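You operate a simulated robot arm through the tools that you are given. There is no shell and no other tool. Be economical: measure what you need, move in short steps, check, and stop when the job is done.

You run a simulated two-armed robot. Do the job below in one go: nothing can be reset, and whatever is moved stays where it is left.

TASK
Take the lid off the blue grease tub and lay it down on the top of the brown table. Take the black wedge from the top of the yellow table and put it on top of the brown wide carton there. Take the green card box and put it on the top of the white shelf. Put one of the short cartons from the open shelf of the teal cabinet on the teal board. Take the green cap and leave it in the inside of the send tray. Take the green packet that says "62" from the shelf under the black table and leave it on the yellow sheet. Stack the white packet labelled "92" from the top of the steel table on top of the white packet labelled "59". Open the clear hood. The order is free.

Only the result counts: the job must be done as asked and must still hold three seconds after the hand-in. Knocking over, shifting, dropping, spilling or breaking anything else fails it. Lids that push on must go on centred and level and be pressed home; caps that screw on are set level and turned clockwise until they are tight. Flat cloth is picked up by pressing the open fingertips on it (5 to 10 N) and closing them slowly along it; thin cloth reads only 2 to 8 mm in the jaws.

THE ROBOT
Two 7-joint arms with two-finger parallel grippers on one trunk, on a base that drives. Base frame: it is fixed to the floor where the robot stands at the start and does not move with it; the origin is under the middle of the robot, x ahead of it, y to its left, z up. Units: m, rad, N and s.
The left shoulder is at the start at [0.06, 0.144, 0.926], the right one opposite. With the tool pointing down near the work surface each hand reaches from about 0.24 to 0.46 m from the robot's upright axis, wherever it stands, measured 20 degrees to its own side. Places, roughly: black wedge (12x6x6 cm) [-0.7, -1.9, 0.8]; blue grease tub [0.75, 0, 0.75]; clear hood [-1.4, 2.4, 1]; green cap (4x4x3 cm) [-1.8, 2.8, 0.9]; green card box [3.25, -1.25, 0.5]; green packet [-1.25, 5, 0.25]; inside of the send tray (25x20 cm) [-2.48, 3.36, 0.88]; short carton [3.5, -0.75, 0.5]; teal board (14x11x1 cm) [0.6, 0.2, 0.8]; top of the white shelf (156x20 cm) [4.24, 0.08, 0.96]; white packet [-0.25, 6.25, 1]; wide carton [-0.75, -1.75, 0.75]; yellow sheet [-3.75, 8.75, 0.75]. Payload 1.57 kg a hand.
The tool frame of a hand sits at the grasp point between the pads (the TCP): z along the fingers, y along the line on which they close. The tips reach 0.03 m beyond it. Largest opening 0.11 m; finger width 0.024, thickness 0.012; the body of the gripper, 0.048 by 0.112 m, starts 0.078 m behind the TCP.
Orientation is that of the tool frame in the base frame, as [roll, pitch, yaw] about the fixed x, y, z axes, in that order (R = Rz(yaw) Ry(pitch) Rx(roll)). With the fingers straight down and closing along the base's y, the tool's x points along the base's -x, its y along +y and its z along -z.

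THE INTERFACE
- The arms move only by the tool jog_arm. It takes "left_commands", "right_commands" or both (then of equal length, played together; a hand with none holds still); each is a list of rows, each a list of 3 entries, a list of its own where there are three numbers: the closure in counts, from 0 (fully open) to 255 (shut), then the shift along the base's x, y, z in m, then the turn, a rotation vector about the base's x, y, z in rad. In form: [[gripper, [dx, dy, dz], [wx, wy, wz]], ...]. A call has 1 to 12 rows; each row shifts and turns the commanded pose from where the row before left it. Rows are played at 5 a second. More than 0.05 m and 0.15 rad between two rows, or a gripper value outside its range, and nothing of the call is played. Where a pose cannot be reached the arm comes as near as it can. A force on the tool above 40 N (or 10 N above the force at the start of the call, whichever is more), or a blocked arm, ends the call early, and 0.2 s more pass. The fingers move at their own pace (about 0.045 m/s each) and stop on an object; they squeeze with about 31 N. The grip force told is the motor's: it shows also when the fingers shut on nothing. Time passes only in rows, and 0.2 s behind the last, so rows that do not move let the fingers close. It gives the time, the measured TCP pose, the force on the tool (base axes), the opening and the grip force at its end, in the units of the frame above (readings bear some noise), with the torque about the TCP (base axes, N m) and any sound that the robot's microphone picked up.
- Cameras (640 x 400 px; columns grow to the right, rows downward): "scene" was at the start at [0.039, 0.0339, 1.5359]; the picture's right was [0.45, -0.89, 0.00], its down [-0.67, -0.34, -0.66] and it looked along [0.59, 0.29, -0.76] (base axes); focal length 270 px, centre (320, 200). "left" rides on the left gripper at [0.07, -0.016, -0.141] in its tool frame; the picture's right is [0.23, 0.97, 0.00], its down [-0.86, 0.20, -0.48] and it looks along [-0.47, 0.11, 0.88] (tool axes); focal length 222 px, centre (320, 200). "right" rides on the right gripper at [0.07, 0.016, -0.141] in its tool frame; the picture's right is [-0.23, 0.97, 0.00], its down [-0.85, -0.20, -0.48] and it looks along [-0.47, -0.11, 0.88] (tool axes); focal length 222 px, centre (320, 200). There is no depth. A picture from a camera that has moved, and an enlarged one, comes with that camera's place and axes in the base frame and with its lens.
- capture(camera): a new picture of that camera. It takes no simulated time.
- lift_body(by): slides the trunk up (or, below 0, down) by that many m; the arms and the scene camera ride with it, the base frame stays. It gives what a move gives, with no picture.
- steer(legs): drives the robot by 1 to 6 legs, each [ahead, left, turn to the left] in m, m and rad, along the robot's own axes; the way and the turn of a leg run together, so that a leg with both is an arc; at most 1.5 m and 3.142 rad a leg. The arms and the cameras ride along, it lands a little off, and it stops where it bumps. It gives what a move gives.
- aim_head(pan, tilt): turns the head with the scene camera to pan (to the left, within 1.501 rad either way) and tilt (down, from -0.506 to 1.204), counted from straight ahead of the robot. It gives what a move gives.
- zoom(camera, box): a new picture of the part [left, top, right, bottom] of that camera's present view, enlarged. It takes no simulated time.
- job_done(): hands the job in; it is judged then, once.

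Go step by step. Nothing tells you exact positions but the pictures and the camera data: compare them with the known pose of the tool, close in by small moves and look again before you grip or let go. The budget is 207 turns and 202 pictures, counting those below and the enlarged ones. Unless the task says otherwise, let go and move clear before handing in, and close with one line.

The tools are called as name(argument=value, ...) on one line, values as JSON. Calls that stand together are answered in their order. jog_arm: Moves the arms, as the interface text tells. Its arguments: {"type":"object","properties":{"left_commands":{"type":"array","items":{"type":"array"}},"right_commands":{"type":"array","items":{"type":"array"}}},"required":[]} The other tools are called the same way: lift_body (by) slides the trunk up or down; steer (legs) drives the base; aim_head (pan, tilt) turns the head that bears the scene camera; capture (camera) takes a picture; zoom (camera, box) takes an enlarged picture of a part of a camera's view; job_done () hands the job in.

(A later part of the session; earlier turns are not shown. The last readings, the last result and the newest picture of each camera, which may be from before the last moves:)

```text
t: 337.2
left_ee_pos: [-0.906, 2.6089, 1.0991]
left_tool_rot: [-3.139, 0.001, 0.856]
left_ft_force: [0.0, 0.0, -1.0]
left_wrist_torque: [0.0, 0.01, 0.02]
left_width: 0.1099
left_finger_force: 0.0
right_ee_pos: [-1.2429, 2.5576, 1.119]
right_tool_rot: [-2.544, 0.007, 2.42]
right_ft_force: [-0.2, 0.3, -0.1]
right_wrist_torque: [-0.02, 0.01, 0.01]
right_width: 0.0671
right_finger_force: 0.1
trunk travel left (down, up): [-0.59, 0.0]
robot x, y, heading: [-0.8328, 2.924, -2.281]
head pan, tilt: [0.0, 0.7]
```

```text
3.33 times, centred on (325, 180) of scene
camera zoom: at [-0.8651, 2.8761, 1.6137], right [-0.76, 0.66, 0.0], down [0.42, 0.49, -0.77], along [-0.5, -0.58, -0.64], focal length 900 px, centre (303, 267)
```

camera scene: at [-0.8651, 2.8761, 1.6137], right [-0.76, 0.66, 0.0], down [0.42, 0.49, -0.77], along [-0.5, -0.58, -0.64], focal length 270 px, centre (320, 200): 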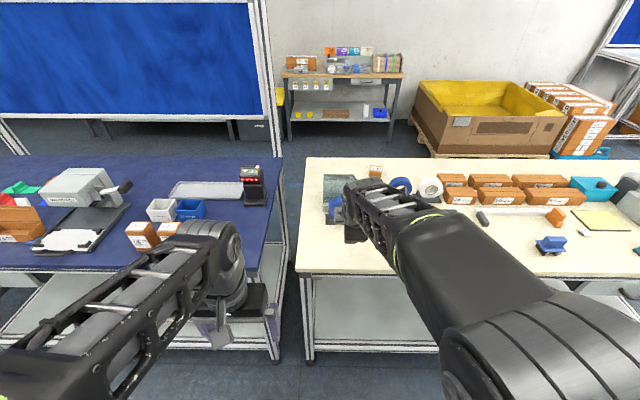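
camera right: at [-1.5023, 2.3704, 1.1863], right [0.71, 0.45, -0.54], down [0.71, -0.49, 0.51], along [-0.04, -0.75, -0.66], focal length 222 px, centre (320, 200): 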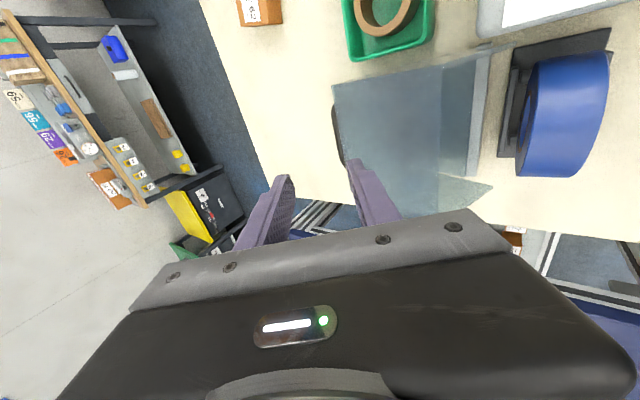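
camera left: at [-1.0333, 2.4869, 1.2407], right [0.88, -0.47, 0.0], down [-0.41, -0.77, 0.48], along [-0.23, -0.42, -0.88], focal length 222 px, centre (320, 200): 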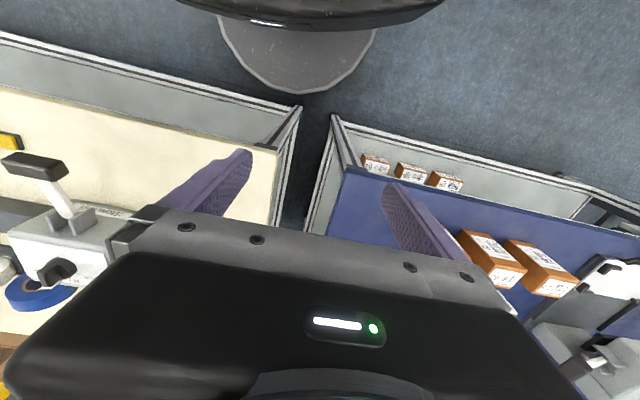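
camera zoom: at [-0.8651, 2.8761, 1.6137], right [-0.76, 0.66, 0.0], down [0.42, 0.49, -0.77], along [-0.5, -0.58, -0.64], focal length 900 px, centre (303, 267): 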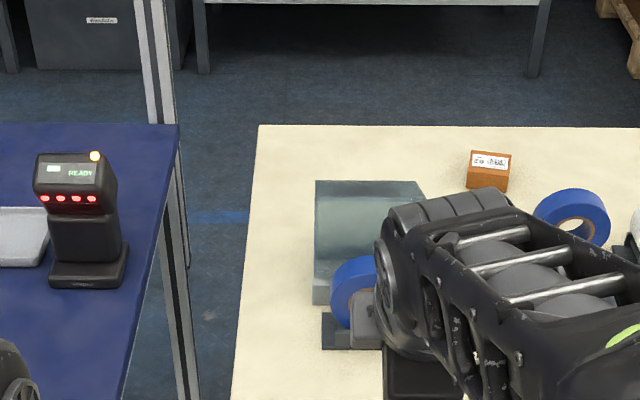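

The hood is open and stays. I restore the right hand to straight down, then go look under the black table.

jog_arm(right_commands=[[0, [0.01, 0.011, 0], [0.111, -0.0995, 0]], [0, [0.01, 0.011, 0], [0.111, -0.0995, 0]], [0, [0.01, 0.011, 0], [0.111, -0.0995, 0]], [0, [0.01, 0.011, 0], [0.111, -0.0995, 0]], [0, [0, 0, 0], [0, 0, -0.1428]], [0, [0, 0, 0], [0, 0, -0.1428]], [0, [0, 0, 0], [0, 0, -0.1428]], [0, [0, 0, 0], [0, 0, -0.1428]], [0, [0, 0, 0], [0, 0, -0.1428]], [0, [0, 0, 0], [0, 0, -0.1428]], [0, [0, 0, 0], [0, 0, -0.1428]], [0, [0, 0, 0], [0, 0, -0.1428]]])

jog_arm(right_commands=[[0, [0, 0, 0], [0, 0, -0.1428]], [0, [0, 0, 0], [0, 0, -0.1428]], [0, [0, 0, 0], [0, 0, -0.1428]], [0, [0, 0, 0], [0, 0, 0]]])

steer(legs=[[0, -1.1, 0], [0, -0.6, 0], [0, 0, -3.12]])

aim_head(pan=0.0, tilt=0.7)

capture(camera="scene")

```text
t: 339.8
left_ee_pos: [-0.9066, 2.6076, 1.0989]
left_tool_rot: [-3.14, 0.0, 0.855]
left_ft_force: [0.0, -1.0, -0.1]
left_wrist_torque: [0.05, 0.0, -0.01]
left_width: 0.1101
left_finger_force: 0.1
right_ee_pos: [-1.2024, 2.6016, 1.12]
right_tool_rot: [3.141, 0.012, 1.269]
right_ft_force: [-0.2, -0.3, 0.5]
right_wrist_torque: [0.02, 0.01, 0.01]
right_width: 0.1101
right_finger_force: 0.0
trunk travel left (down, up): [-0.59, 0.0]
robot x, y, heading: [-0.8308, 2.9202, -2.284]
head pan, tilt: [0.0, 0.7]
```

```text
t: 340.8
left_ee_pos: [-0.9073, 2.6091, 1.0988]
left_tool_rot: [3.14, 0.0, 0.857]
left_ft_force: [-0.6, -0.5, 0.3]
left_wrist_torque: [0.01, -0.01, -0.02]
left_width: 0.1096
left_finger_force: 0.0
right_ee_pos: [-1.2049, 2.602, 1.1197]
right_tool_rot: [3.141, 0.009, 0.841]
right_ft_force: [-0.7, 0.3, -0.4]
right_wrist_torque: [-0.01, -0.01, -0.01]
right_width: 0.1098
right_finger_force: 0.0
trunk travel left (down, up): [-0.59, 0.0]
robot x, y, heading: [-0.8297, 2.9159, -2.284]
head pan, tilt: [0.0, 0.7]
```

```text
t: 356.7
left_ee_pos: [-2.0625, 4.3773, 1.0986]
left_tool_rot: [-3.14, 0.0, -2.203]
left_ft_force: [0.7, -0.2, 0.1]
left_wrist_torque: [-0.02, 0.01, 0.02]
left_width: 0.1101
left_finger_force: 0.1
right_ee_pos: [-1.7679, 4.407, 1.1192]
right_tool_rot: [3.14, 0.011, -2.215]
right_ft_force: [0.8, 0.8, -0.1]
right_wrist_torque: [0.02, -0.01, -0.01]
right_width: 0.1101
right_finger_force: 0.1
trunk travel left (down, up): [-0.59, 0.0]
robot x, y, heading: [-2.1157, 4.0581, 0.937]
head pan, tilt: [0.0, 0.7]
```

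```text
t: 357.3
left_ee_pos: [-2.0626, 4.3764, 1.0971]
left_tool_rot: [-3.138, -0.001, -2.202]
left_ft_force: [0.7, 0.3, 0.1]
left_wrist_torque: [0.03, -0.05, -0.03]
left_width: 0.1099
left_finger_force: 0.1
right_ee_pos: [-1.7689, 4.4068, 1.1192]
right_tool_rot: [-3.141, 0.012, -2.214]
right_ft_force: [0.8, -0.4, -0.6]
right_wrist_torque: [0.01, 0.0, 0.01]
right_width: 0.1097
right_finger_force: 0.2
trunk travel left (down, up): [-0.59, 0.0]
robot x, y, heading: [-2.1177, 4.0617, 0.938]
head pan, tilt: [0.0, 0.7]
```

```text
65 pictures are left
camera scene: at [-2.0828, 4.104, 1.6137], right [0.81, -0.59, 0.0], down [-0.38, -0.52, -0.76], along [0.45, 0.62, -0.64], focal length 270 px, centre (320, 200)
```

scene: 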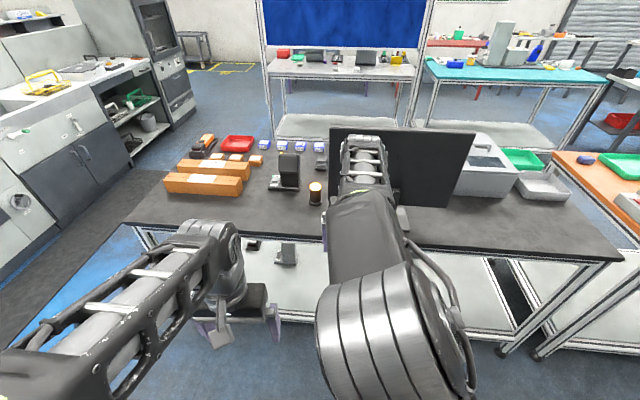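

lift_body(by=-0.4)

aim_head(pan=-0.15, tilt=0.5)

capture(camera="scene")

capture(camera="left")

```text
t: 361.1
left_ee_pos: [-2.0631, 4.3758, 0.6986]
left_tool_rot: [-3.141, -0.001, -2.202]
left_ft_force: [0.9, 0.2, -0.1]
left_wrist_torque: [-0.05, 0.01, 0.05]
left_width: 0.11
left_finger_force: 0.1
right_ee_pos: [-1.767, 4.4061, 0.7186]
right_tool_rot: [3.141, 0.012, -2.213]
right_ft_force: [0.0, 0.1, 0.9]
right_wrist_torque: [-0.02, 0.0, -0.01]
right_width: 0.1098
right_finger_force: 0.2
trunk travel left (down, up): [-0.19, 0.4]
robot x, y, heading: [-2.113, 4.063, 0.943]
head pan, tilt: [0.0, 0.7]
```

```text
t: 361.8
left_ee_pos: [-2.0641, 4.3757, 0.6977]
left_tool_rot: [-3.139, -0.001, -2.203]
left_ft_force: [-0.6, 0.4, 0.3]
left_wrist_torque: [0.03, 0.02, -0.01]
left_width: 0.1099
left_finger_force: 0.0
right_ee_pos: [-1.7667, 4.4072, 0.7198]
right_tool_rot: [3.141, 0.01, -2.214]
right_ft_force: [0.1, 0.4, -0.4]
right_wrist_torque: [-0.01, 0.01, 0.0]
right_width: 0.1099
right_finger_force: 0.0
trunk travel left (down, up): [-0.19, 0.4]
robot x, y, heading: [-2.1179, 4.0614, 0.937]
head pan, tilt: [-0.15, 0.499]
```

```text
64 pictures are left
camera scene: at [-2.0689, 4.1, 1.2313], right [0.71, -0.7, 0.0], down [-0.34, -0.34, -0.88], along [0.62, 0.62, -0.48], focal length 270 px, centre (320, 200)
```

scene: 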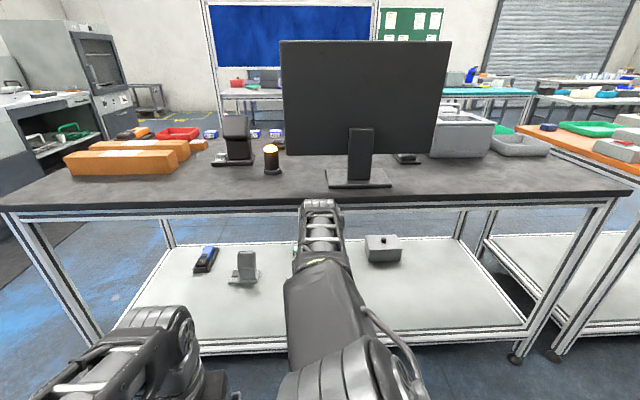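

```text
63 pictures are left
camera left: at [-2.091, 4.3106, 0.8402], right [-0.92, 0.39, 0.0], down [0.34, 0.81, 0.48], along [0.19, 0.44, -0.88], focal length 222 px, centre (320, 200)
```

left: 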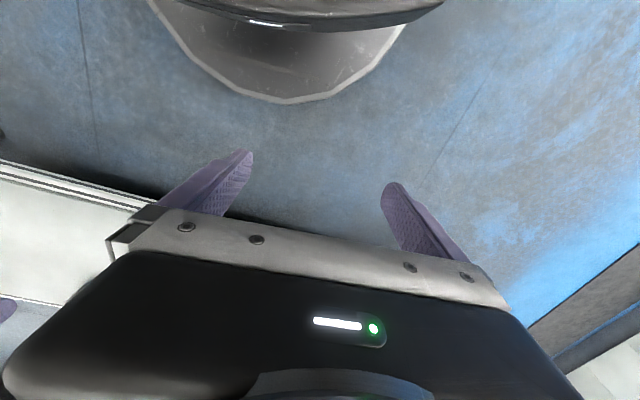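

The packets are hidden behind my right arm. I move it aside to the right and look again.

jog_arm(right_commands=[[0, [0.038, -0.028, 0], [0, 0, 0]], [0, [0.038, -0.028, 0], [0, 0, 0]], [0, [0.038, -0.028, 0], [0, 0, 0]], [0, [0.038, -0.028, 0], [0, 0, 0]], [0, [0.038, -0.028, 0], [0, 0, 0]]])

zoom(camera="scene", box=[180, 200, 420, 340])

```text
t: 363.0
left_ee_pos: [-2.0629, 4.3777, 0.6991]
left_tool_rot: [-3.14, 0.001, -2.2]
left_ft_force: [-0.6, 0.5, -0.5]
left_wrist_torque: [0.04, 0.0, 0.01]
left_width: 0.11
left_finger_force: 0.1
right_ee_pos: [-1.5768, 4.266, 0.7175]
right_tool_rot: [3.141, 0.012, -2.215]
right_ft_force: [-0.4, 0.0, 0.8]
right_wrist_torque: [-0.04, -0.03, -0.01]
right_width: 0.1102
right_finger_force: 0.0
trunk travel left (down, up): [-0.19, 0.4]
robot x, y, heading: [-2.1123, 4.0618, 0.94]
head pan, tilt: [-0.15, 0.499]
```

```text
2.67 times, centred on (300, 270) of scene
camera zoom: at [-2.0689, 4.1, 1.2314], right [0.71, -0.7, 0.0], down [-0.34, -0.34, -0.88], along [0.62, 0.62, -0.48], focal length 720 px, centre (373, 13)
```

zoom: 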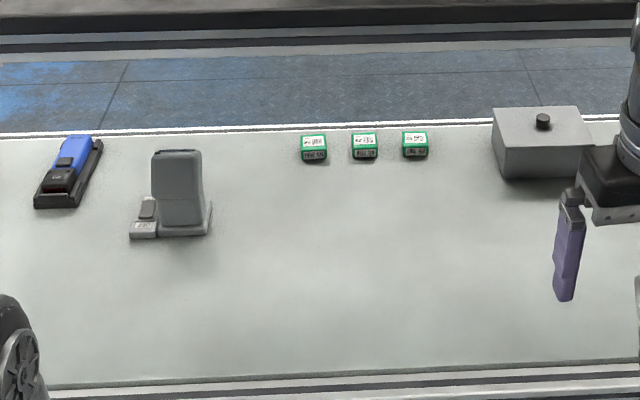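

zoom(camera="scene", box=[288, 244, 344, 266])

```text
11.43 times, centred on (316, 255) of scene
camera zoom: at [-2.0689, 4.1, 1.2314], right [0.71, -0.7, 0.0], down [-0.34, -0.34, -0.88], along [0.62, 0.62, -0.48], focal length 3087 px, centre (366, -429)
```

zoom: 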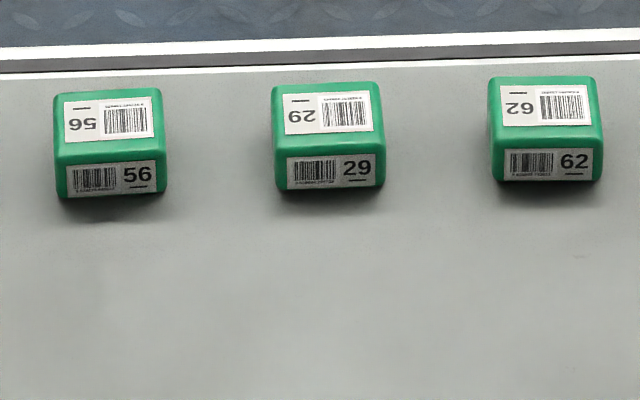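

Packet "62" is the rightmost one, close to the far edge of the shelf, so I'll take it from the other side. I drive around the left end of the black table.

steer(legs=[[0, 0, -0.1], [0, 1.0, 0], [0, 0.6, 0], [1.0, 0, 0], [0.95, 0, 0]])

aim_head(pan=-0.7, tilt=0.35)

capture(camera="scene")

```text
t: 381.1
left_ee_pos: [-1.9633, 6.9001, 0.6973]
left_tool_rot: [-3.132, 0.001, -2.277]
left_ft_force: [0.5, -0.8, 1.1]
left_wrist_torque: [0.08, 0.12, 0.01]
left_width: 0.1101
left_finger_force: 0.0
right_ee_pos: [-1.4872, 6.7565, 0.7222]
right_tool_rot: [-3.134, 0.012, -2.288]
right_ft_force: [-0.1, -0.3, 0.0]
right_wrist_torque: [0.04, 0.04, 0.0]
right_width: 0.11
right_finger_force: 0.1
trunk travel left (down, up): [-0.19, 0.4]
robot x, y, heading: [-2.0318, 6.5857, 0.864]
head pan, tilt: [-0.15, 0.499]
```

```text
t: 382.1
left_ee_pos: [-1.9625, 6.9027, 0.6955]
left_tool_rot: [-3.125, 0.001, -2.28]
left_ft_force: [0.1, 0.0, 0.1]
left_wrist_torque: [-0.04, -0.03, 0.01]
left_width: 0.1097
left_finger_force: 0.1
right_ee_pos: [-1.4859, 6.7547, 0.7215]
right_tool_rot: [-3.126, 0.012, -2.295]
right_ft_force: [-0.6, -0.2, 0.1]
right_wrist_torque: [0.04, -0.02, 0.0]
right_width: 0.1099
right_finger_force: 0.1
trunk travel left (down, up): [-0.19, 0.4]
robot x, y, heading: [-2.0306, 6.5849, 0.863]
head pan, tilt: [-0.7, 0.351]
```

```text
60 pictures are left
camera scene: at [-1.9589, 6.5754, 1.2451], right [0.16, -0.99, 0.0], down [-0.34, -0.05, -0.94], along [0.93, 0.15, -0.34], focal length 270 px, centre (320, 200)
```

scene: 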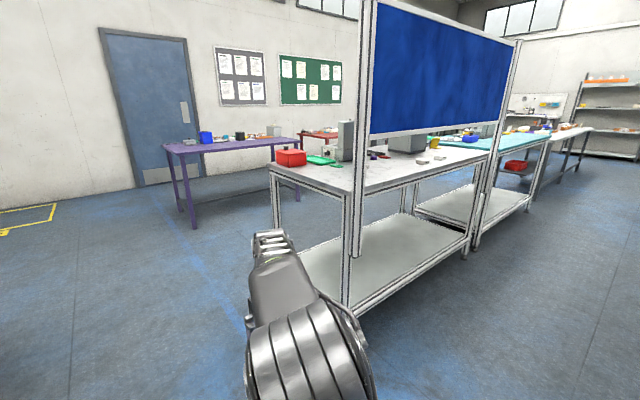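

I'm in the far aisle. I turn to face back toward the black table and strafe to the packet.

steer(legs=[[0, 0, -3.14], [0, 0.9, 0], [0, 0.85, 0]])

aim_head(pan=0, tilt=0.6)

capture(camera="scene")

```text
t: 385.1
left_ee_pos: [-1.7521, 6.75, 0.6936]
left_tool_rot: [-3.125, -0.001, -2.916]
left_ft_force: [-0.9, 1.2, 0.7]
left_wrist_torque: [-0.02, 0.0, 0.03]
left_width: 0.1102
left_finger_force: 0.0
right_ee_pos: [-1.4545, 6.3492, 0.7217]
right_tool_rot: [-3.126, 0.011, -2.927]
right_ft_force: [-0.4, 0.3, 0.7]
right_wrist_torque: [0.0, 0.0, -0.01]
right_width: 0.1102
right_finger_force: 0.0
trunk travel left (down, up): [-0.19, 0.4]
robot x, y, heading: [-1.998, 6.5342, 0.225]
head pan, tilt: [-0.7, 0.351]
stopped in leg 1: the robot was blocked; the commanded pose is now the measured one
```

```text
t: 386.1
left_ee_pos: [-1.7529, 6.7488, 0.6952]
left_tool_rot: [-3.125, 0.001, -2.914]
left_ft_force: [0.0, 0.6, -0.3]
left_wrist_torque: [0.02, 0.0, 0.0]
left_width: 0.11
left_finger_force: 0.1
right_ee_pos: [-1.4544, 6.3501, 0.7216]
right_tool_rot: [-3.126, 0.012, -2.927]
right_ft_force: [-0.1, -1.0, 0.1]
right_wrist_torque: [-0.02, 0.02, -0.02]
right_width: 0.1102
right_finger_force: 0.0
trunk travel left (down, up): [-0.19, 0.4]
robot x, y, heading: [-1.991, 6.5342, 0.226]
head pan, tilt: [0.0, 0.6]
```

```text
59 pictures are left
camera scene: at [-1.9385, 6.5462, 1.2223], right [0.22, -0.97, 0.0], down [-0.55, -0.13, -0.83], along [0.8, 0.18, -0.56], focal length 270 px, centre (320, 200)
```

scene: 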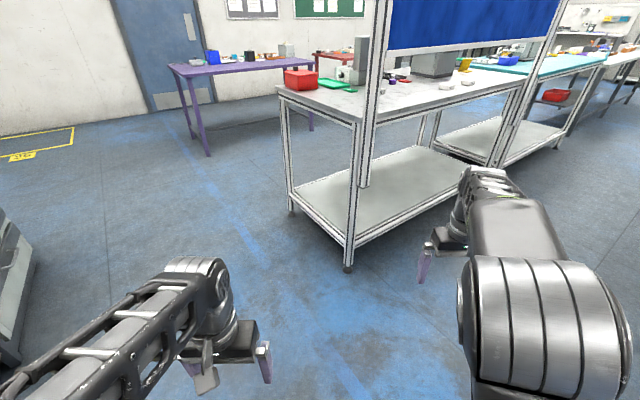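

The turn was blocked. I look around to find what touches.

aim_head(pan=1.5, tilt=0.8)

capture(camera="scene")

aim_head(pan=-1.5, tilt=0.8)

capture(camera="scene")

```text
t: 387.8
left_ee_pos: [-1.7529, 6.749, 0.6945]
left_tool_rot: [-3.124, 0.001, -2.914]
left_ft_force: [-0.5, 0.2, -0.7]
left_wrist_torque: [0.03, 0.0, -0.03]
left_width: 0.1097
left_finger_force: 0.1
right_ee_pos: [-1.4552, 6.3487, 0.7217]
right_tool_rot: [-3.126, 0.011, -2.927]
right_ft_force: [0.5, 0.5, -0.5]
right_wrist_torque: [0.0, -0.02, -0.01]
right_width: 0.1099
right_finger_force: 0.1
trunk travel left (down, up): [-0.19, 0.4]
robot x, y, heading: [-1.9935, 6.5336, 0.227]
head pan, tilt: [1.499, 0.799]
```

```text
58 pictures are left
camera scene: at [-2.0371, 6.6061, 1.2054], right [0.99, 0.15, 0.0], down [0.11, -0.71, -0.7], along [-0.11, 0.69, -0.72], focal length 270 px, centre (320, 200)
```

scene: 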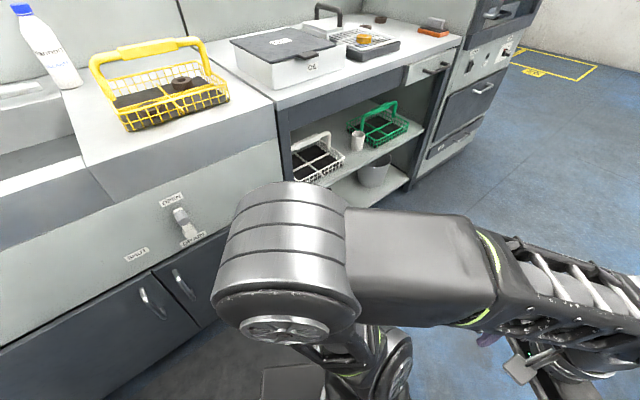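

```text
t: 390.4
left_ee_pos: [-1.7524, 6.7492, 0.6937]
left_tool_rot: [-3.125, -0.001, -2.915]
left_ft_force: [-0.2, -0.5, -0.3]
left_wrist_torque: [-0.01, -0.03, 0.0]
left_width: 0.11
left_finger_force: 0.0
right_ee_pos: [-1.4555, 6.3496, 0.722]
right_tool_rot: [-3.126, 0.011, -2.928]
right_ft_force: [-0.9, -0.2, 0.1]
right_wrist_torque: [0.02, 0.0, -0.01]
right_width: 0.1099
right_finger_force: 0.1
trunk travel left (down, up): [-0.19, 0.4]
robot x, y, heading: [-1.9945, 6.5341, 0.227]
head pan, tilt: [-1.499, 0.799]
```

```text
57 pictures are left
camera scene: at [-2.0009, 6.4493, 1.2054], right [-0.96, -0.29, 0.0], down [-0.21, 0.69, -0.7], along [0.21, -0.67, -0.72], focal length 270 px, centre (320, 200)
```

scene: 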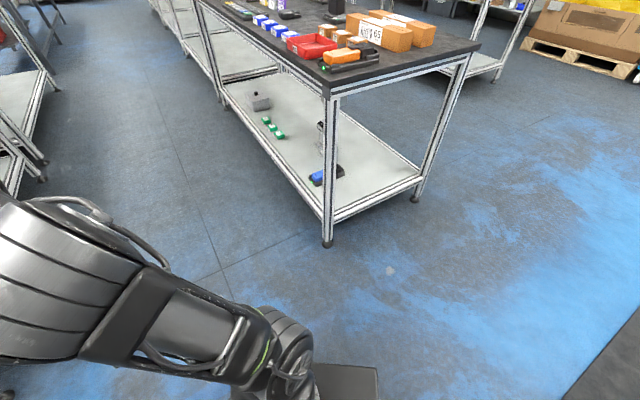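

The left elbow was pressing the grey cabinet. I strafe right away from it, raise the trunk so the elbows clear tables, and then go round.

steer(legs=[[0, -0.12, 0], [0.35, 0, 0]])

lift_body(by=0.38)

steer(legs=[[0, 0, -0.95], [0.7, 0, 0], [0.7, 0, 0], [0, 0, -1.57]])

aim_head(pan=0, tilt=0.8)

capture(camera="scene")

```text
t: 393.4
left_ee_pos: [-1.3893, 6.7143, 0.6956]
left_tool_rot: [-3.126, 0.0, -2.911]
left_ft_force: [-0.3, -0.9, -0.4]
left_wrist_torque: [-0.01, 0.04, 0.0]
left_width: 0.1101
left_finger_force: 0.2
right_ee_pos: [-1.0892, 6.3161, 0.7218]
right_tool_rot: [-3.126, 0.013, -2.921]
right_ft_force: [-0.2, -0.5, -0.5]
right_wrist_torque: [0.03, 0.02, 0.0]
right_width: 0.1102
right_finger_force: 0.0
trunk travel left (down, up): [-0.19, 0.4]
robot x, y, heading: [-1.6289, 6.4955, 0.236]
head pan, tilt: [-1.499, 0.799]
```

```text
t: 397.1
left_ee_pos: [-1.3887, 6.7143, 1.0742]
left_tool_rot: [-3.124, 0.001, -2.909]
left_ft_force: [-0.3, 0.3, 0.4]
left_wrist_torque: [0.0, 0.03, 0.02]
left_width: 0.1099
left_finger_force: 0.1
right_ee_pos: [-1.0901, 6.3158, 1.1015]
right_tool_rot: [-3.126, 0.008, -2.921]
right_ft_force: [0.5, -0.6, 0.8]
right_wrist_torque: [0.03, -0.01, -0.02]
right_width: 0.1101
right_finger_force: 0.1
trunk travel left (down, up): [-0.57, 0.02]
robot x, y, heading: [-1.6329, 6.4993, 0.234]
head pan, tilt: [-1.499, 0.799]
```

```text
t: 410.7
left_ee_pos: [-0.6155, 5.2416, 1.0755]
left_tool_rot: [-3.124, -0.001, 0.876]
left_ft_force: [0.0, -1.0, 0.2]
left_wrist_torque: [-0.03, -0.01, -0.03]
left_width: 0.1099
left_finger_force: 0.1
right_ee_pos: [-1.0944, 5.3793, 1.1021]
right_tool_rot: [-3.128, 0.01, 0.864]
right_ft_force: [0.5, 0.1, 0.5]
right_wrist_torque: [0.0, 0.01, 0.04]
right_width: 0.1101
right_finger_force: 0.0
trunk travel left (down, up): [-0.57, 0.02]
robot x, y, heading: [-0.5523, 5.5607, -2.266]
head pan, tilt: [-1.499, 0.799]
```

```text
t: 412.3
left_ee_pos: [-0.6172, 5.2402, 1.0749]
left_tool_rot: [-3.125, 0.001, 0.876]
left_ft_force: [-0.7, -0.2, -0.1]
left_wrist_torque: [0.01, 0.01, 0.01]
left_width: 0.11
left_finger_force: 0.1
right_ee_pos: [-1.0951, 5.38, 1.1015]
right_tool_rot: [-3.127, 0.011, 0.862]
right_ft_force: [0.0, -1.0, -0.5]
right_wrist_torque: [0.0, -0.01, 0.0]
right_width: 0.1101
right_finger_force: 0.1
trunk travel left (down, up): [-0.57, 0.02]
robot x, y, heading: [-0.555, 5.5562, -2.265]
head pan, tilt: [0.0, 0.799]
```

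```text
56 pictures are left
camera scene: at [-0.5868, 5.5182, 1.5854], right [-0.77, 0.64, 0.0], down [0.46, 0.55, -0.7], along [-0.45, -0.54, -0.72], focal length 270 px, centre (320, 200)
```

scene: 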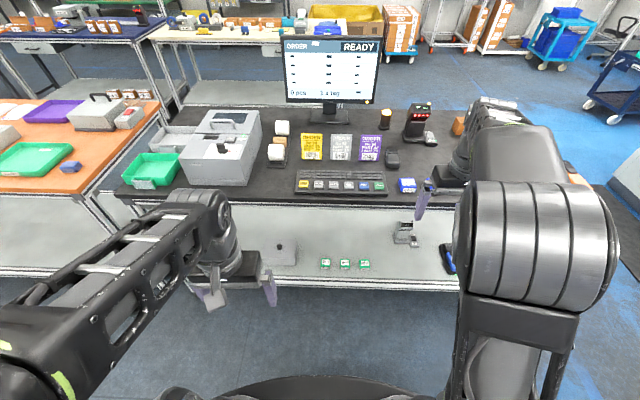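

zoom(camera="scene", box=[310, 250, 380, 280])

```text
9.14 times, centred on (345, 265) of scene
camera zoom: at [-0.5868, 5.5182, 1.5854], right [-0.77, 0.64, 0.0], down [0.46, 0.55, -0.7], along [-0.45, -0.54, -0.72], focal length 2470 px, centre (91, -394)
```

zoom: 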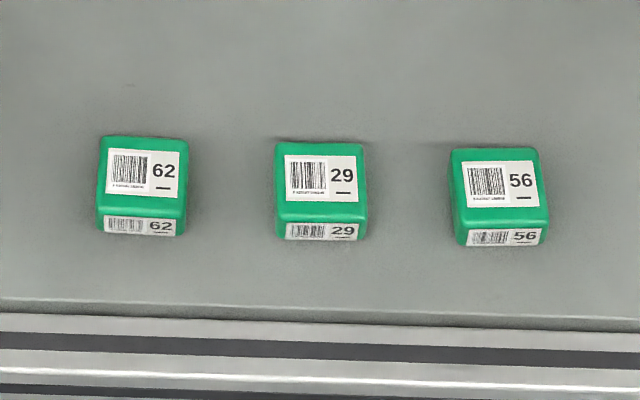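

Packet 62 is the leftmost here; triangulated top centre (-1.131, 4.913, 0.248). I lower the trunk, align, and tilt the right hand 48° forward.

lift_body(by=-0.4)

lift_body(by=-0.17)

steer(legs=[[0, 0, -0.035], [0, 0.1, 0]])

jog_arm(right_commands=[[0, [0, 0, 0.01], [-0.1044, 0.0932, 0]], [0, [0, 0, 0.01], [-0.1044, 0.0932, 0]], [0, [0, 0, 0.01], [-0.1044, 0.0932, 0]], [0, [0, 0, 0], [-0.1044, 0.0932, 0]], [0, [0, 0, 0], [-0.1044, 0.0932, 0]], [0, [0, 0, 0], [-0.1044, 0.0932, 0]], [0, [0, 0, 0], [0, 0, 0]]])

aim_head(pan=0, tilt=0.75)

capture(camera="scene")

```text
t: 416.1
left_ee_pos: [-0.6153, 5.2412, 0.6747]
left_tool_rot: [-3.125, -0.001, 0.877]
left_ft_force: [-0.4, 1.1, -0.8]
left_wrist_torque: [-0.01, 0.02, 0.0]
left_width: 0.1101
left_finger_force: 0.2
right_ee_pos: [-1.0954, 5.38, 0.7015]
right_tool_rot: [-3.126, 0.01, 0.867]
right_ft_force: [0.5, 0.2, -0.5]
right_wrist_torque: [-0.04, 0.02, 0.01]
right_width: 0.1102
right_finger_force: 0.2
trunk travel left (down, up): [-0.17, 0.42]
robot x, y, heading: [-0.552, 5.5565, -2.266]
head pan, tilt: [0.0, 0.799]
```

```text
t: 418.1
left_ee_pos: [-0.6163, 5.2405, 0.5044]
left_tool_rot: [-3.122, 0.001, 0.877]
left_ft_force: [-1.0, -0.6, -0.2]
left_wrist_torque: [0.01, 0.0, -0.01]
left_width: 0.1101
left_finger_force: 0.1
right_ee_pos: [-1.0963, 5.3792, 0.5312]
right_tool_rot: [-3.126, 0.011, 0.863]
right_ft_force: [0.0, -0.2, 0.2]
right_wrist_torque: [-0.01, 0.0, -0.03]
right_width: 0.11
right_finger_force: 0.0
trunk travel left (down, up): [0.0, 0.59]
robot x, y, heading: [-0.5562, 5.5602, -2.268]
head pan, tilt: [0.0, 0.799]
```

```text
t: 419.6
left_ee_pos: [-0.5545, 5.177, 0.5047]
left_tool_rot: [-3.123, 0.001, 0.839]
left_ft_force: [0.4, -0.4, 0.1]
left_wrist_torque: [0.03, -0.01, 0.0]
left_width: 0.1099
left_finger_force: 0.1
right_ee_pos: [-1.0281, 5.3333, 0.531]
right_tool_rot: [-3.125, 0.011, 0.829]
right_ft_force: [-0.2, 0.3, 0.0]
right_wrist_torque: [-0.02, 0.01, 0.02]
right_width: 0.11
right_finger_force: 0.0
trunk travel left (down, up): [0.0, 0.59]
robot x, y, heading: [-0.4763, 5.4907, -2.299]
head pan, tilt: [0.0, 0.799]
```

```text
t: 421.2
left_ee_pos: [-0.5541, 5.1764, 0.505]
left_tool_rot: [-3.124, -0.002, 0.84]
left_ft_force: [-0.3, 0.3, 0.3]
left_wrist_torque: [-0.01, -0.05, -0.02]
left_width: 0.1099
left_finger_force: 0.1
right_ee_pos: [-1.0281, 5.3325, 0.5609]
right_tool_rot: [3.141, 0.849, 0.82]
right_ft_force: [0.5, -0.7, 0.0]
right_wrist_torque: [-0.01, 0.04, 0.0]
right_width: 0.1099
right_finger_force: 0.1
trunk travel left (down, up): [0.0, 0.59]
robot x, y, heading: [-0.4816, 5.4906, -2.301]
head pan, tilt: [0.0, 0.799]
```

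```text
t: 421.8
left_ee_pos: [-0.5536, 5.1758, 0.505]
left_tool_rot: [-3.125, -0.001, 0.839]
left_ft_force: [0.3, 0.4, 0.1]
left_wrist_torque: [0.04, 0.02, 0.02]
left_width: 0.1103
left_finger_force: 0.0
right_ee_pos: [-1.027, 5.3333, 0.5608]
right_tool_rot: [3.141, 0.85, 0.819]
right_ft_force: [0.1, 0.2, -0.5]
right_wrist_torque: [0.01, 0.02, 0.04]
right_width: 0.11
right_finger_force: 0.1
trunk travel left (down, up): [0.0, 0.59]
robot x, y, heading: [-0.4815, 5.4946, -2.307]
head pan, tilt: [0.0, 0.75]
```

```text
54 pictures are left
camera scene: at [-0.5155, 5.4516, 1.0194], right [-0.74, 0.67, 0.0], down [0.46, 0.51, -0.73], along [-0.49, -0.54, -0.68], focal length 270 px, centre (320, 200)
```

scene: 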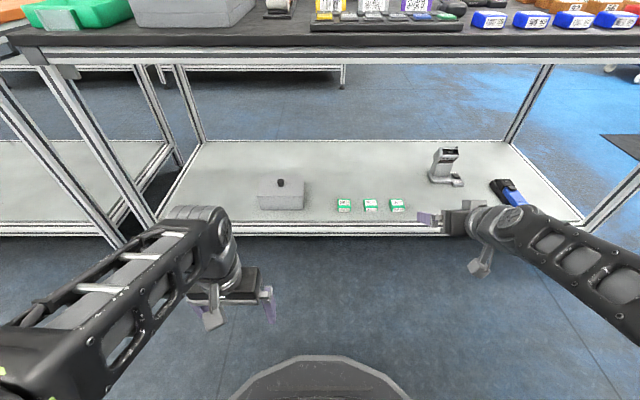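

Drive 0.2 ahead, then bring the right hand laterally in front of packet 62 and lower it.

steer(legs=[[0.2, 0, 0]])

jog_arm(right_commands=[[80, [0.03, -0.0267, -0.025], [0, 0, 0]], [80, [0.03, -0.0267, -0.025], [0, 0, 0]], [80, [0.03, -0.0267, -0.025], [0, 0, 0]], [80, [0.03, -0.0267, -0.025], [0, 0, 0]], [80, [0.03, -0.0267, -0.025], [0, 0, 0]], [80, [-0.013, -0.015, -0.03], [0, 0, 0]], [80, [-0.013, -0.015, -0.03], [0, 0, 0]], [80, [0, 0, -0.02], [0, 0, 0]], [80, [0, 0, 0], [0, 0, 0]]])

capture(camera="right")

```text
t: 423.4
left_ee_pos: [-0.6861, 5.0288, 0.5053]
left_tool_rot: [-3.125, 0.001, 0.842]
left_ft_force: [-0.3, 0.2, -0.1]
left_wrist_torque: [0.03, 0.01, 0.01]
left_width: 0.1103
left_finger_force: 0.0
right_ee_pos: [-1.1595, 5.1845, 0.5617]
right_tool_rot: [-3.14, 0.849, 0.824]
right_ft_force: [-0.4, 0.3, 0.4]
right_wrist_torque: [0.01, -0.01, 0.02]
right_width: 0.1101
right_finger_force: 0.0
trunk travel left (down, up): [0.0, 0.59]
robot x, y, heading: [-0.6139, 5.3434, -2.294]
head pan, tilt: [0.0, 0.75]
```

```text
t: 425.4
left_ee_pos: [-0.686, 5.0286, 0.5041]
left_tool_rot: [-3.125, 0.001, 0.843]
left_ft_force: [-0.2, -0.1, 0.3]
left_wrist_torque: [-0.01, 0.01, 0.03]
left_width: 0.1105
left_finger_force: 0.0
right_ee_pos: [-1.036, 5.0212, 0.3574]
right_tool_rot: [3.141, 0.85, 0.823]
right_ft_force: [-0.5, -0.2, 0.6]
right_wrist_torque: [0.0, 0.02, 0.03]
right_width: 0.0754
right_finger_force: 0.1
trunk travel left (down, up): [0.0, 0.59]
robot x, y, heading: [-0.6109, 5.3446, -2.297]
head pan, tilt: [0.0, 0.75]
```

```text
53 pictures are left
camera right: at [-0.9183, 5.1225, 0.3982], right [0.61, -0.77, 0.17], down [-0.29, -0.01, 0.96], along [-0.74, -0.64, -0.23], focal length 222 px, centre (320, 200)
```

right: 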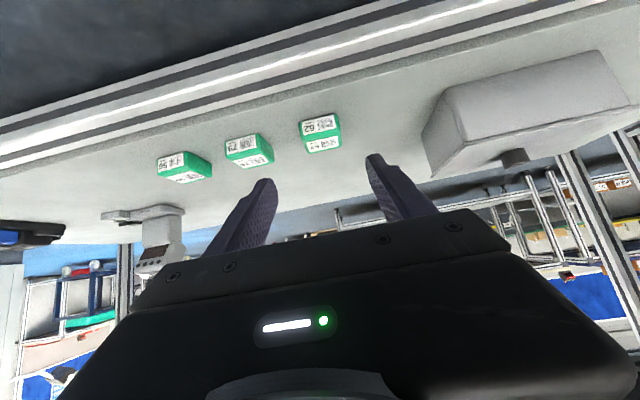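

Aligned with 62. Advance partway and check.

jog_arm(right_commands=[[80, [-0.024, -0.027, -0.01], [0, 0, 0]], [80, [-0.024, -0.027, -0.01], [0, 0, 0]], [80, [-0.024, -0.027, -0.015], [0, 0, 0]], [80, [-0.02, -0.022, -0.02], [0, 0, 0]], [80, [0, 0, 0], [0, 0, 0]]])

capture(camera="right")

```text
t: 426.6
left_ee_pos: [-0.6865, 5.0282, 0.5038]
left_tool_rot: [-3.125, 0.0, 0.841]
left_ft_force: [-0.4, 0.5, -0.1]
left_wrist_torque: [-0.02, 0.0, 0.01]
left_width: 0.11
left_finger_force: 0.0
right_ee_pos: [-1.1265, 4.917, 0.3007]
right_tool_rot: [-3.141, 0.852, 0.821]
right_ft_force: [-0.4, -0.2, -0.8]
right_wrist_torque: [0.0, 0.01, 0.01]
right_width: 0.0756
right_finger_force: 0.0
trunk travel left (down, up): [0.0, 0.59]
robot x, y, heading: [-0.6117, 5.3455, -2.3]
head pan, tilt: [0.0, 0.75]
```

```text
52 pictures are left
camera right: at [-1.0093, 5.0186, 0.3424], right [0.61, -0.77, 0.17], down [-0.29, -0.01, 0.96], along [-0.74, -0.63, -0.23], focal length 222 px, centre (320, 200)
```

right: 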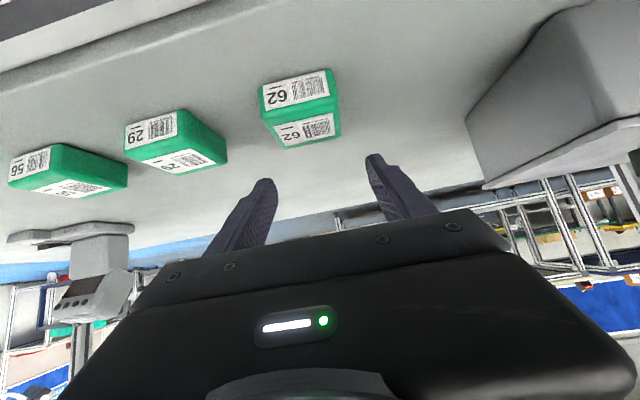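

Centred above it. Lower and close.

jog_arm(right_commands=[[80, [-0.001, -0.001, -0.025], [0, 0, 0]], [80, [0, 0, -0.02], [0, 0, 0]], [80, [0, 0, -0.003], [0, 0, 0]], [130, [0, 0, 0], [0, 0, 0]], [180, [0, 0, 0], [0, 0, 0]], [255, [0, 0, 0], [0, 0, 0]], [255, [0, 0, 0], [0, 0, 0]], [255, [0, 0, 0], [0, 0, 0]]])

capture(camera="right")

```text
t: 428.4
left_ee_pos: [-0.6855, 5.0285, 0.5051]
left_tool_rot: [-3.124, 0.0, 0.841]
left_ft_force: [-0.1, -0.1, 0.2]
left_wrist_torque: [0.0, -0.02, 0.0]
left_width: 0.1099
left_finger_force: 0.1
right_ee_pos: [-1.128, 4.9166, 0.2527]
right_tool_rot: [3.139, 0.85, 0.823]
right_ft_force: [-0.8, 0.4, -0.2]
right_wrist_torque: [-0.01, 0.05, 0.04]
right_width: 0.0556
right_finger_force: 30.8
trunk travel left (down, up): [0.0, 0.59]
robot x, y, heading: [-0.6157, 5.3435, -2.3]
head pan, tilt: [0.0, 0.75]
```

```text
51 pictures are left
camera right: at [-1.0114, 5.0177, 0.2943], right [0.61, -0.77, 0.17], down [-0.29, -0.01, 0.96], along [-0.74, -0.63, -0.23], focal length 222 px, centre (320, 200)
```

right: 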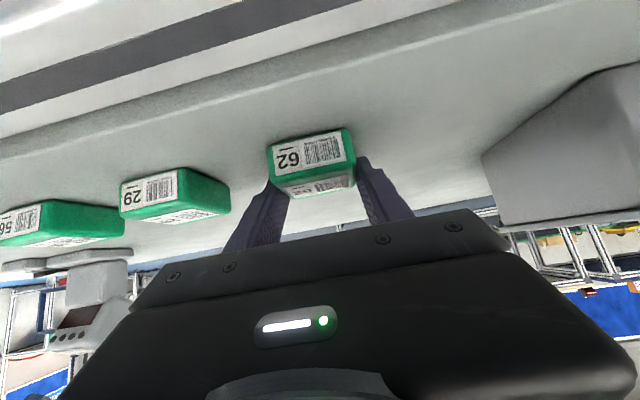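

Held. Lift, back out, and raise the trunk.

jog_arm(right_commands=[[255, [0, 0, 0.02], [0, 0, 0]], [255, [0, 0, 0.03], [0, 0, 0]], [255, [0.01, 0.011, 0.03], [0, 0, 0]], [255, [0.025, 0.028, 0.01], [0, 0, 0]], [255, [0.025, 0.028, 0], [0, 0, 0]], [255, [0.025, 0.028, 0], [0, 0, 0]]])

steer(legs=[[-0.25, 0, 0]])

lift_body(by=0.4)

lift_body(by=0.19)

capture(camera="right")

```text
t: 429.8
left_ee_pos: [-0.686, 5.0283, 0.504]
left_tool_rot: [-3.123, 0.001, 0.841]
left_ft_force: [-0.2, -0.8, 0.6]
left_wrist_torque: [0.04, 0.01, 0.05]
left_width: 0.1099
left_finger_force: 0.0
right_ee_pos: [-1.043, 5.014, 0.342]
right_tool_rot: [3.142, 0.851, 0.822]
right_ft_force: [0.3, -0.2, -1.7]
right_wrist_torque: [-0.02, 0.02, 0.0]
right_width: 0.0555
right_finger_force: 30.9
trunk travel left (down, up): [0.0, 0.59]
robot x, y, heading: [-0.6093, 5.3421, -2.297]
head pan, tilt: [0.0, 0.75]
```

```text
t: 431.6
left_ee_pos: [-0.5198, 5.2132, 0.5042]
left_tool_rot: [-3.122, 0.0, 0.844]
left_ft_force: [0.7, 0.1, -0.4]
left_wrist_torque: [0.03, 0.01, 0.0]
left_width: 0.11
left_finger_force: 0.0
right_ee_pos: [-0.8785, 5.1981, 0.3415]
right_tool_rot: [-3.141, 0.85, 0.825]
right_ft_force: [0.3, 0.0, -0.9]
right_wrist_torque: [0.05, -0.02, 0.03]
right_width: 0.0557
right_finger_force: 30.9
trunk travel left (down, up): [0.0, 0.59]
robot x, y, heading: [-0.4448, 5.5309, -2.302]
head pan, tilt: [0.0, 0.75]
```

```text
t: 435.5
left_ee_pos: [-0.5202, 5.2133, 0.9045]
left_tool_rot: [-3.123, -0.001, 0.843]
left_ft_force: [0.7, -0.2, -0.1]
left_wrist_torque: [-0.03, 0.0, 0.02]
left_width: 0.1098
left_finger_force: 0.0
right_ee_pos: [-0.8772, 5.1974, 0.7405]
right_tool_rot: [3.14, 0.851, 0.827]
right_ft_force: [0.9, 0.4, -2.1]
right_wrist_torque: [0.02, 0.01, 0.0]
right_width: 0.0554
right_finger_force: 30.8
trunk travel left (down, up): [-0.4, 0.19]
robot x, y, heading: [-0.447, 5.5268, -2.297]
head pan, tilt: [0.0, 0.75]
```

```text
t: 437.5
left_ee_pos: [-0.5214, 5.2138, 1.0932]
left_tool_rot: [-3.125, -0.001, 0.842]
left_ft_force: [0.3, 0.6, 0.6]
left_wrist_torque: [-0.04, 0.03, 0.01]
left_width: 0.1102
left_finger_force: 0.0
right_ee_pos: [-0.878, 5.1967, 0.9324]
right_tool_rot: [3.14, 0.849, 0.825]
right_ft_force: [0.5, 0.1, -1.7]
right_wrist_torque: [-0.01, 0.04, -0.04]
right_width: 0.0557
right_finger_force: 31.1
trunk travel left (down, up): [-0.59, 0.0]
robot x, y, heading: [-0.4493, 5.5283, -2.3]
head pan, tilt: [0.0, 0.75]
```

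```text
50 pictures are left
camera right: at [-0.7606, 5.2984, 0.9731], right [0.61, -0.77, 0.17], down [-0.29, -0.02, 0.96], along [-0.74, -0.64, -0.23], focal length 222 px, centre (320, 200)
```

right: 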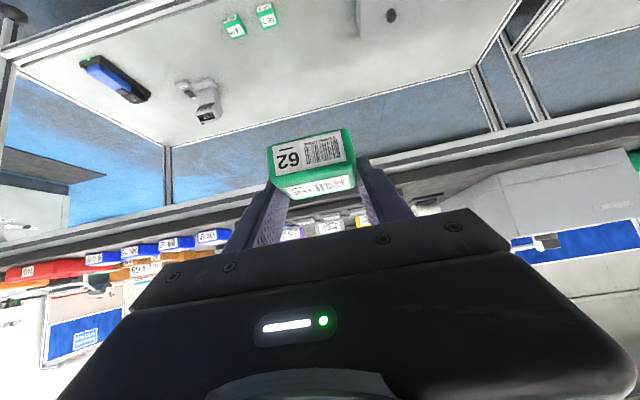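

Next the white packets on the steel table across the aisle: I centre in the aisle, turn around and look.

steer(legs=[[0.17, 0, 0], [0, 0, 3.14]])

aim_head(pan=0, tilt=0.6)

capture(camera="scene")

```text
t: 446.5
left_ee_pos: [-0.5017, 5.7186, 1.0947]
left_tool_rot: [-3.124, 0.0, -2.256]
left_ft_force: [0.1, -0.6, 0.0]
left_wrist_torque: [0.03, 0.0, -0.02]
left_width: 0.1101
left_finger_force: 0.1
right_ee_pos: [-0.1453, 5.7492, 0.9317]
right_tool_rot: [3.141, 0.85, -2.274]
right_ft_force: [0.8, 0.2, -2.4]
right_wrist_torque: [-0.02, 0.02, 0.02]
right_width: 0.0555
right_finger_force: 31.1
trunk travel left (down, up): [-0.59, 0.0]
robot x, y, heading: [-0.562, 5.4002, 0.887]
head pan, tilt: [0.0, 0.75]
```

```text
t: 447.2
left_ee_pos: [-0.5019, 5.7186, 1.0958]
left_tool_rot: [-3.124, 0.0, -2.257]
left_ft_force: [0.4, -0.2, -0.3]
left_wrist_torque: [-0.02, 0.0, 0.01]
left_width: 0.1102
left_finger_force: 0.1
right_ee_pos: [-0.1462, 5.75, 0.9319]
right_tool_rot: [3.14, 0.85, -2.275]
right_ft_force: [-0.3, 0.8, -1.3]
right_wrist_torque: [0.03, -0.01, 0.01]
right_width: 0.0557
right_finger_force: 31.0
trunk travel left (down, up): [-0.59, 0.0]
robot x, y, heading: [-0.5631, 5.4009, 0.886]
head pan, tilt: [0.0, 0.6]
```

```text
49 pictures are left
camera scene: at [-0.5258, 5.4442, 1.6222], right [0.77, -0.63, 0.0], down [-0.36, -0.44, -0.82], along [0.52, 0.64, -0.57], focal length 270 px, centre (320, 200)
```

scene: 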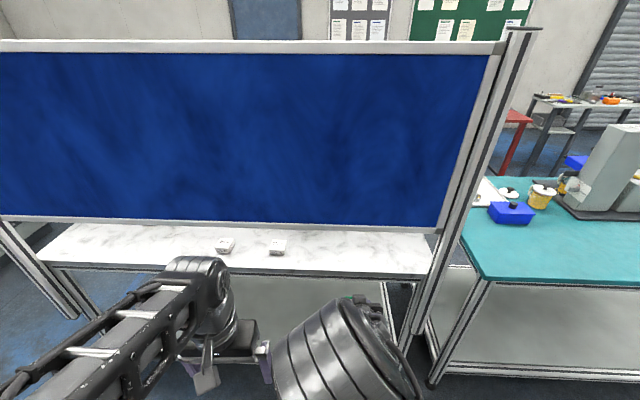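

The packets sit about 12 cm behind the table's near edge, under the blue panel whose lower edge is ~0.22 m above the tabletop. I zoom to read labels.

zoom(camera="scene", box=[205, 225, 305, 275])

```text
6.40 times, centred on (255, 250) of scene
camera zoom: at [-0.5258, 5.4442, 1.6222], right [0.77, -0.63, 0.0], down [-0.36, -0.44, -0.82], along [0.52, 0.64, -0.57], focal length 1729 px, centre (736, -120)
```

zoom: 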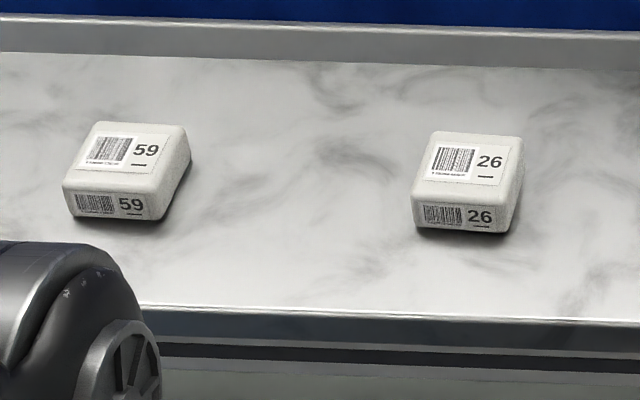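

I see 59 and 26; 92 must be elsewhere on this table, hidden. I lower the camera to look beneath the panel.

steer(legs=[[-0.12, 0, 0]])

lift_body(by=-0.38)

aim_head(pan=0.2, tilt=0.3)

capture(camera="scene")

```text
t: 448.4
left_ee_pos: [-0.5796, 5.6244, 1.0941]
left_tool_rot: [-3.125, 0.002, -2.257]
left_ft_force: [-1.3, -0.3, 0.3]
left_wrist_torque: [0.01, -0.01, 0.01]
left_width: 0.11
left_finger_force: 0.0
right_ee_pos: [-0.2222, 5.6575, 0.9337]
right_tool_rot: [-3.141, 0.851, -2.274]
right_ft_force: [0.5, -0.7, -2.0]
right_wrist_torque: [0.0, 0.03, 0.0]
right_width: 0.0556
right_finger_force: 31.0
trunk travel left (down, up): [-0.59, 0.0]
robot x, y, heading: [-0.6394, 5.3074, 0.883]
head pan, tilt: [0.0, 0.6]
```

```text
t: 452.1
left_ee_pos: [-0.5767, 5.6255, 0.7137]
left_tool_rot: [-3.124, 0.0, -2.257]
left_ft_force: [-1.0, -0.1, -0.5]
left_wrist_torque: [-0.01, 0.02, -0.02]
left_width: 0.1099
left_finger_force: 0.1
right_ee_pos: [-0.2222, 5.6557, 0.5523]
right_tool_rot: [3.141, 0.851, -2.273]
right_ft_force: [-0.1, 0.2, -1.9]
right_wrist_torque: [0.02, 0.04, -0.03]
right_width: 0.0558
right_finger_force: 30.9
trunk travel left (down, up): [-0.21, 0.38]
robot x, y, heading: [-0.6394, 5.3071, 0.883]
head pan, tilt: [0.0, 0.6]
```

```text
t: 452.9
left_ee_pos: [-0.5781, 5.6264, 0.7141]
left_tool_rot: [-3.123, 0.001, -2.256]
left_ft_force: [0.5, 0.6, -0.2]
left_wrist_torque: [0.05, 0.0, 0.04]
left_width: 0.1098
left_finger_force: 0.1
right_ee_pos: [-0.2219, 5.6564, 0.5518]
right_tool_rot: [3.141, 0.849, -2.274]
right_ft_force: [-0.5, 0.7, -1.1]
right_wrist_torque: [0.0, -0.02, 0.01]
right_width: 0.0558
right_finger_force: 31.3
trunk travel left (down, up): [-0.21, 0.38]
robot x, y, heading: [-0.6369, 5.3087, 0.883]
head pan, tilt: [0.201, 0.3]
```

```text
47 pictures are left
camera scene: at [-0.6142, 5.3653, 1.2697], right [0.88, -0.47, 0.0], down [-0.14, -0.26, -0.95], along [0.45, 0.84, -0.3], focal length 270 px, centre (320, 200)
```

scene: 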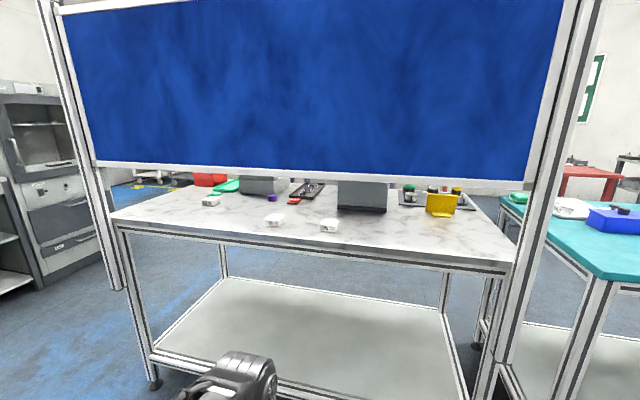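

zoom(camera="scene", box=[180, 180, 360, 245])

```text
3.56 times, centred on (270, 212) of scene
camera zoom: at [-0.6142, 5.3653, 1.2697], right [0.88, -0.47, 0.0], down [-0.14, -0.26, -0.95], along [0.45, 0.84, -0.3], focal length 960 px, centre (498, 156)
```

zoom: 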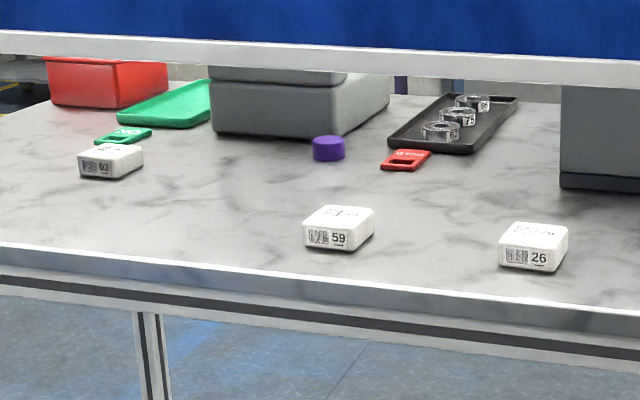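

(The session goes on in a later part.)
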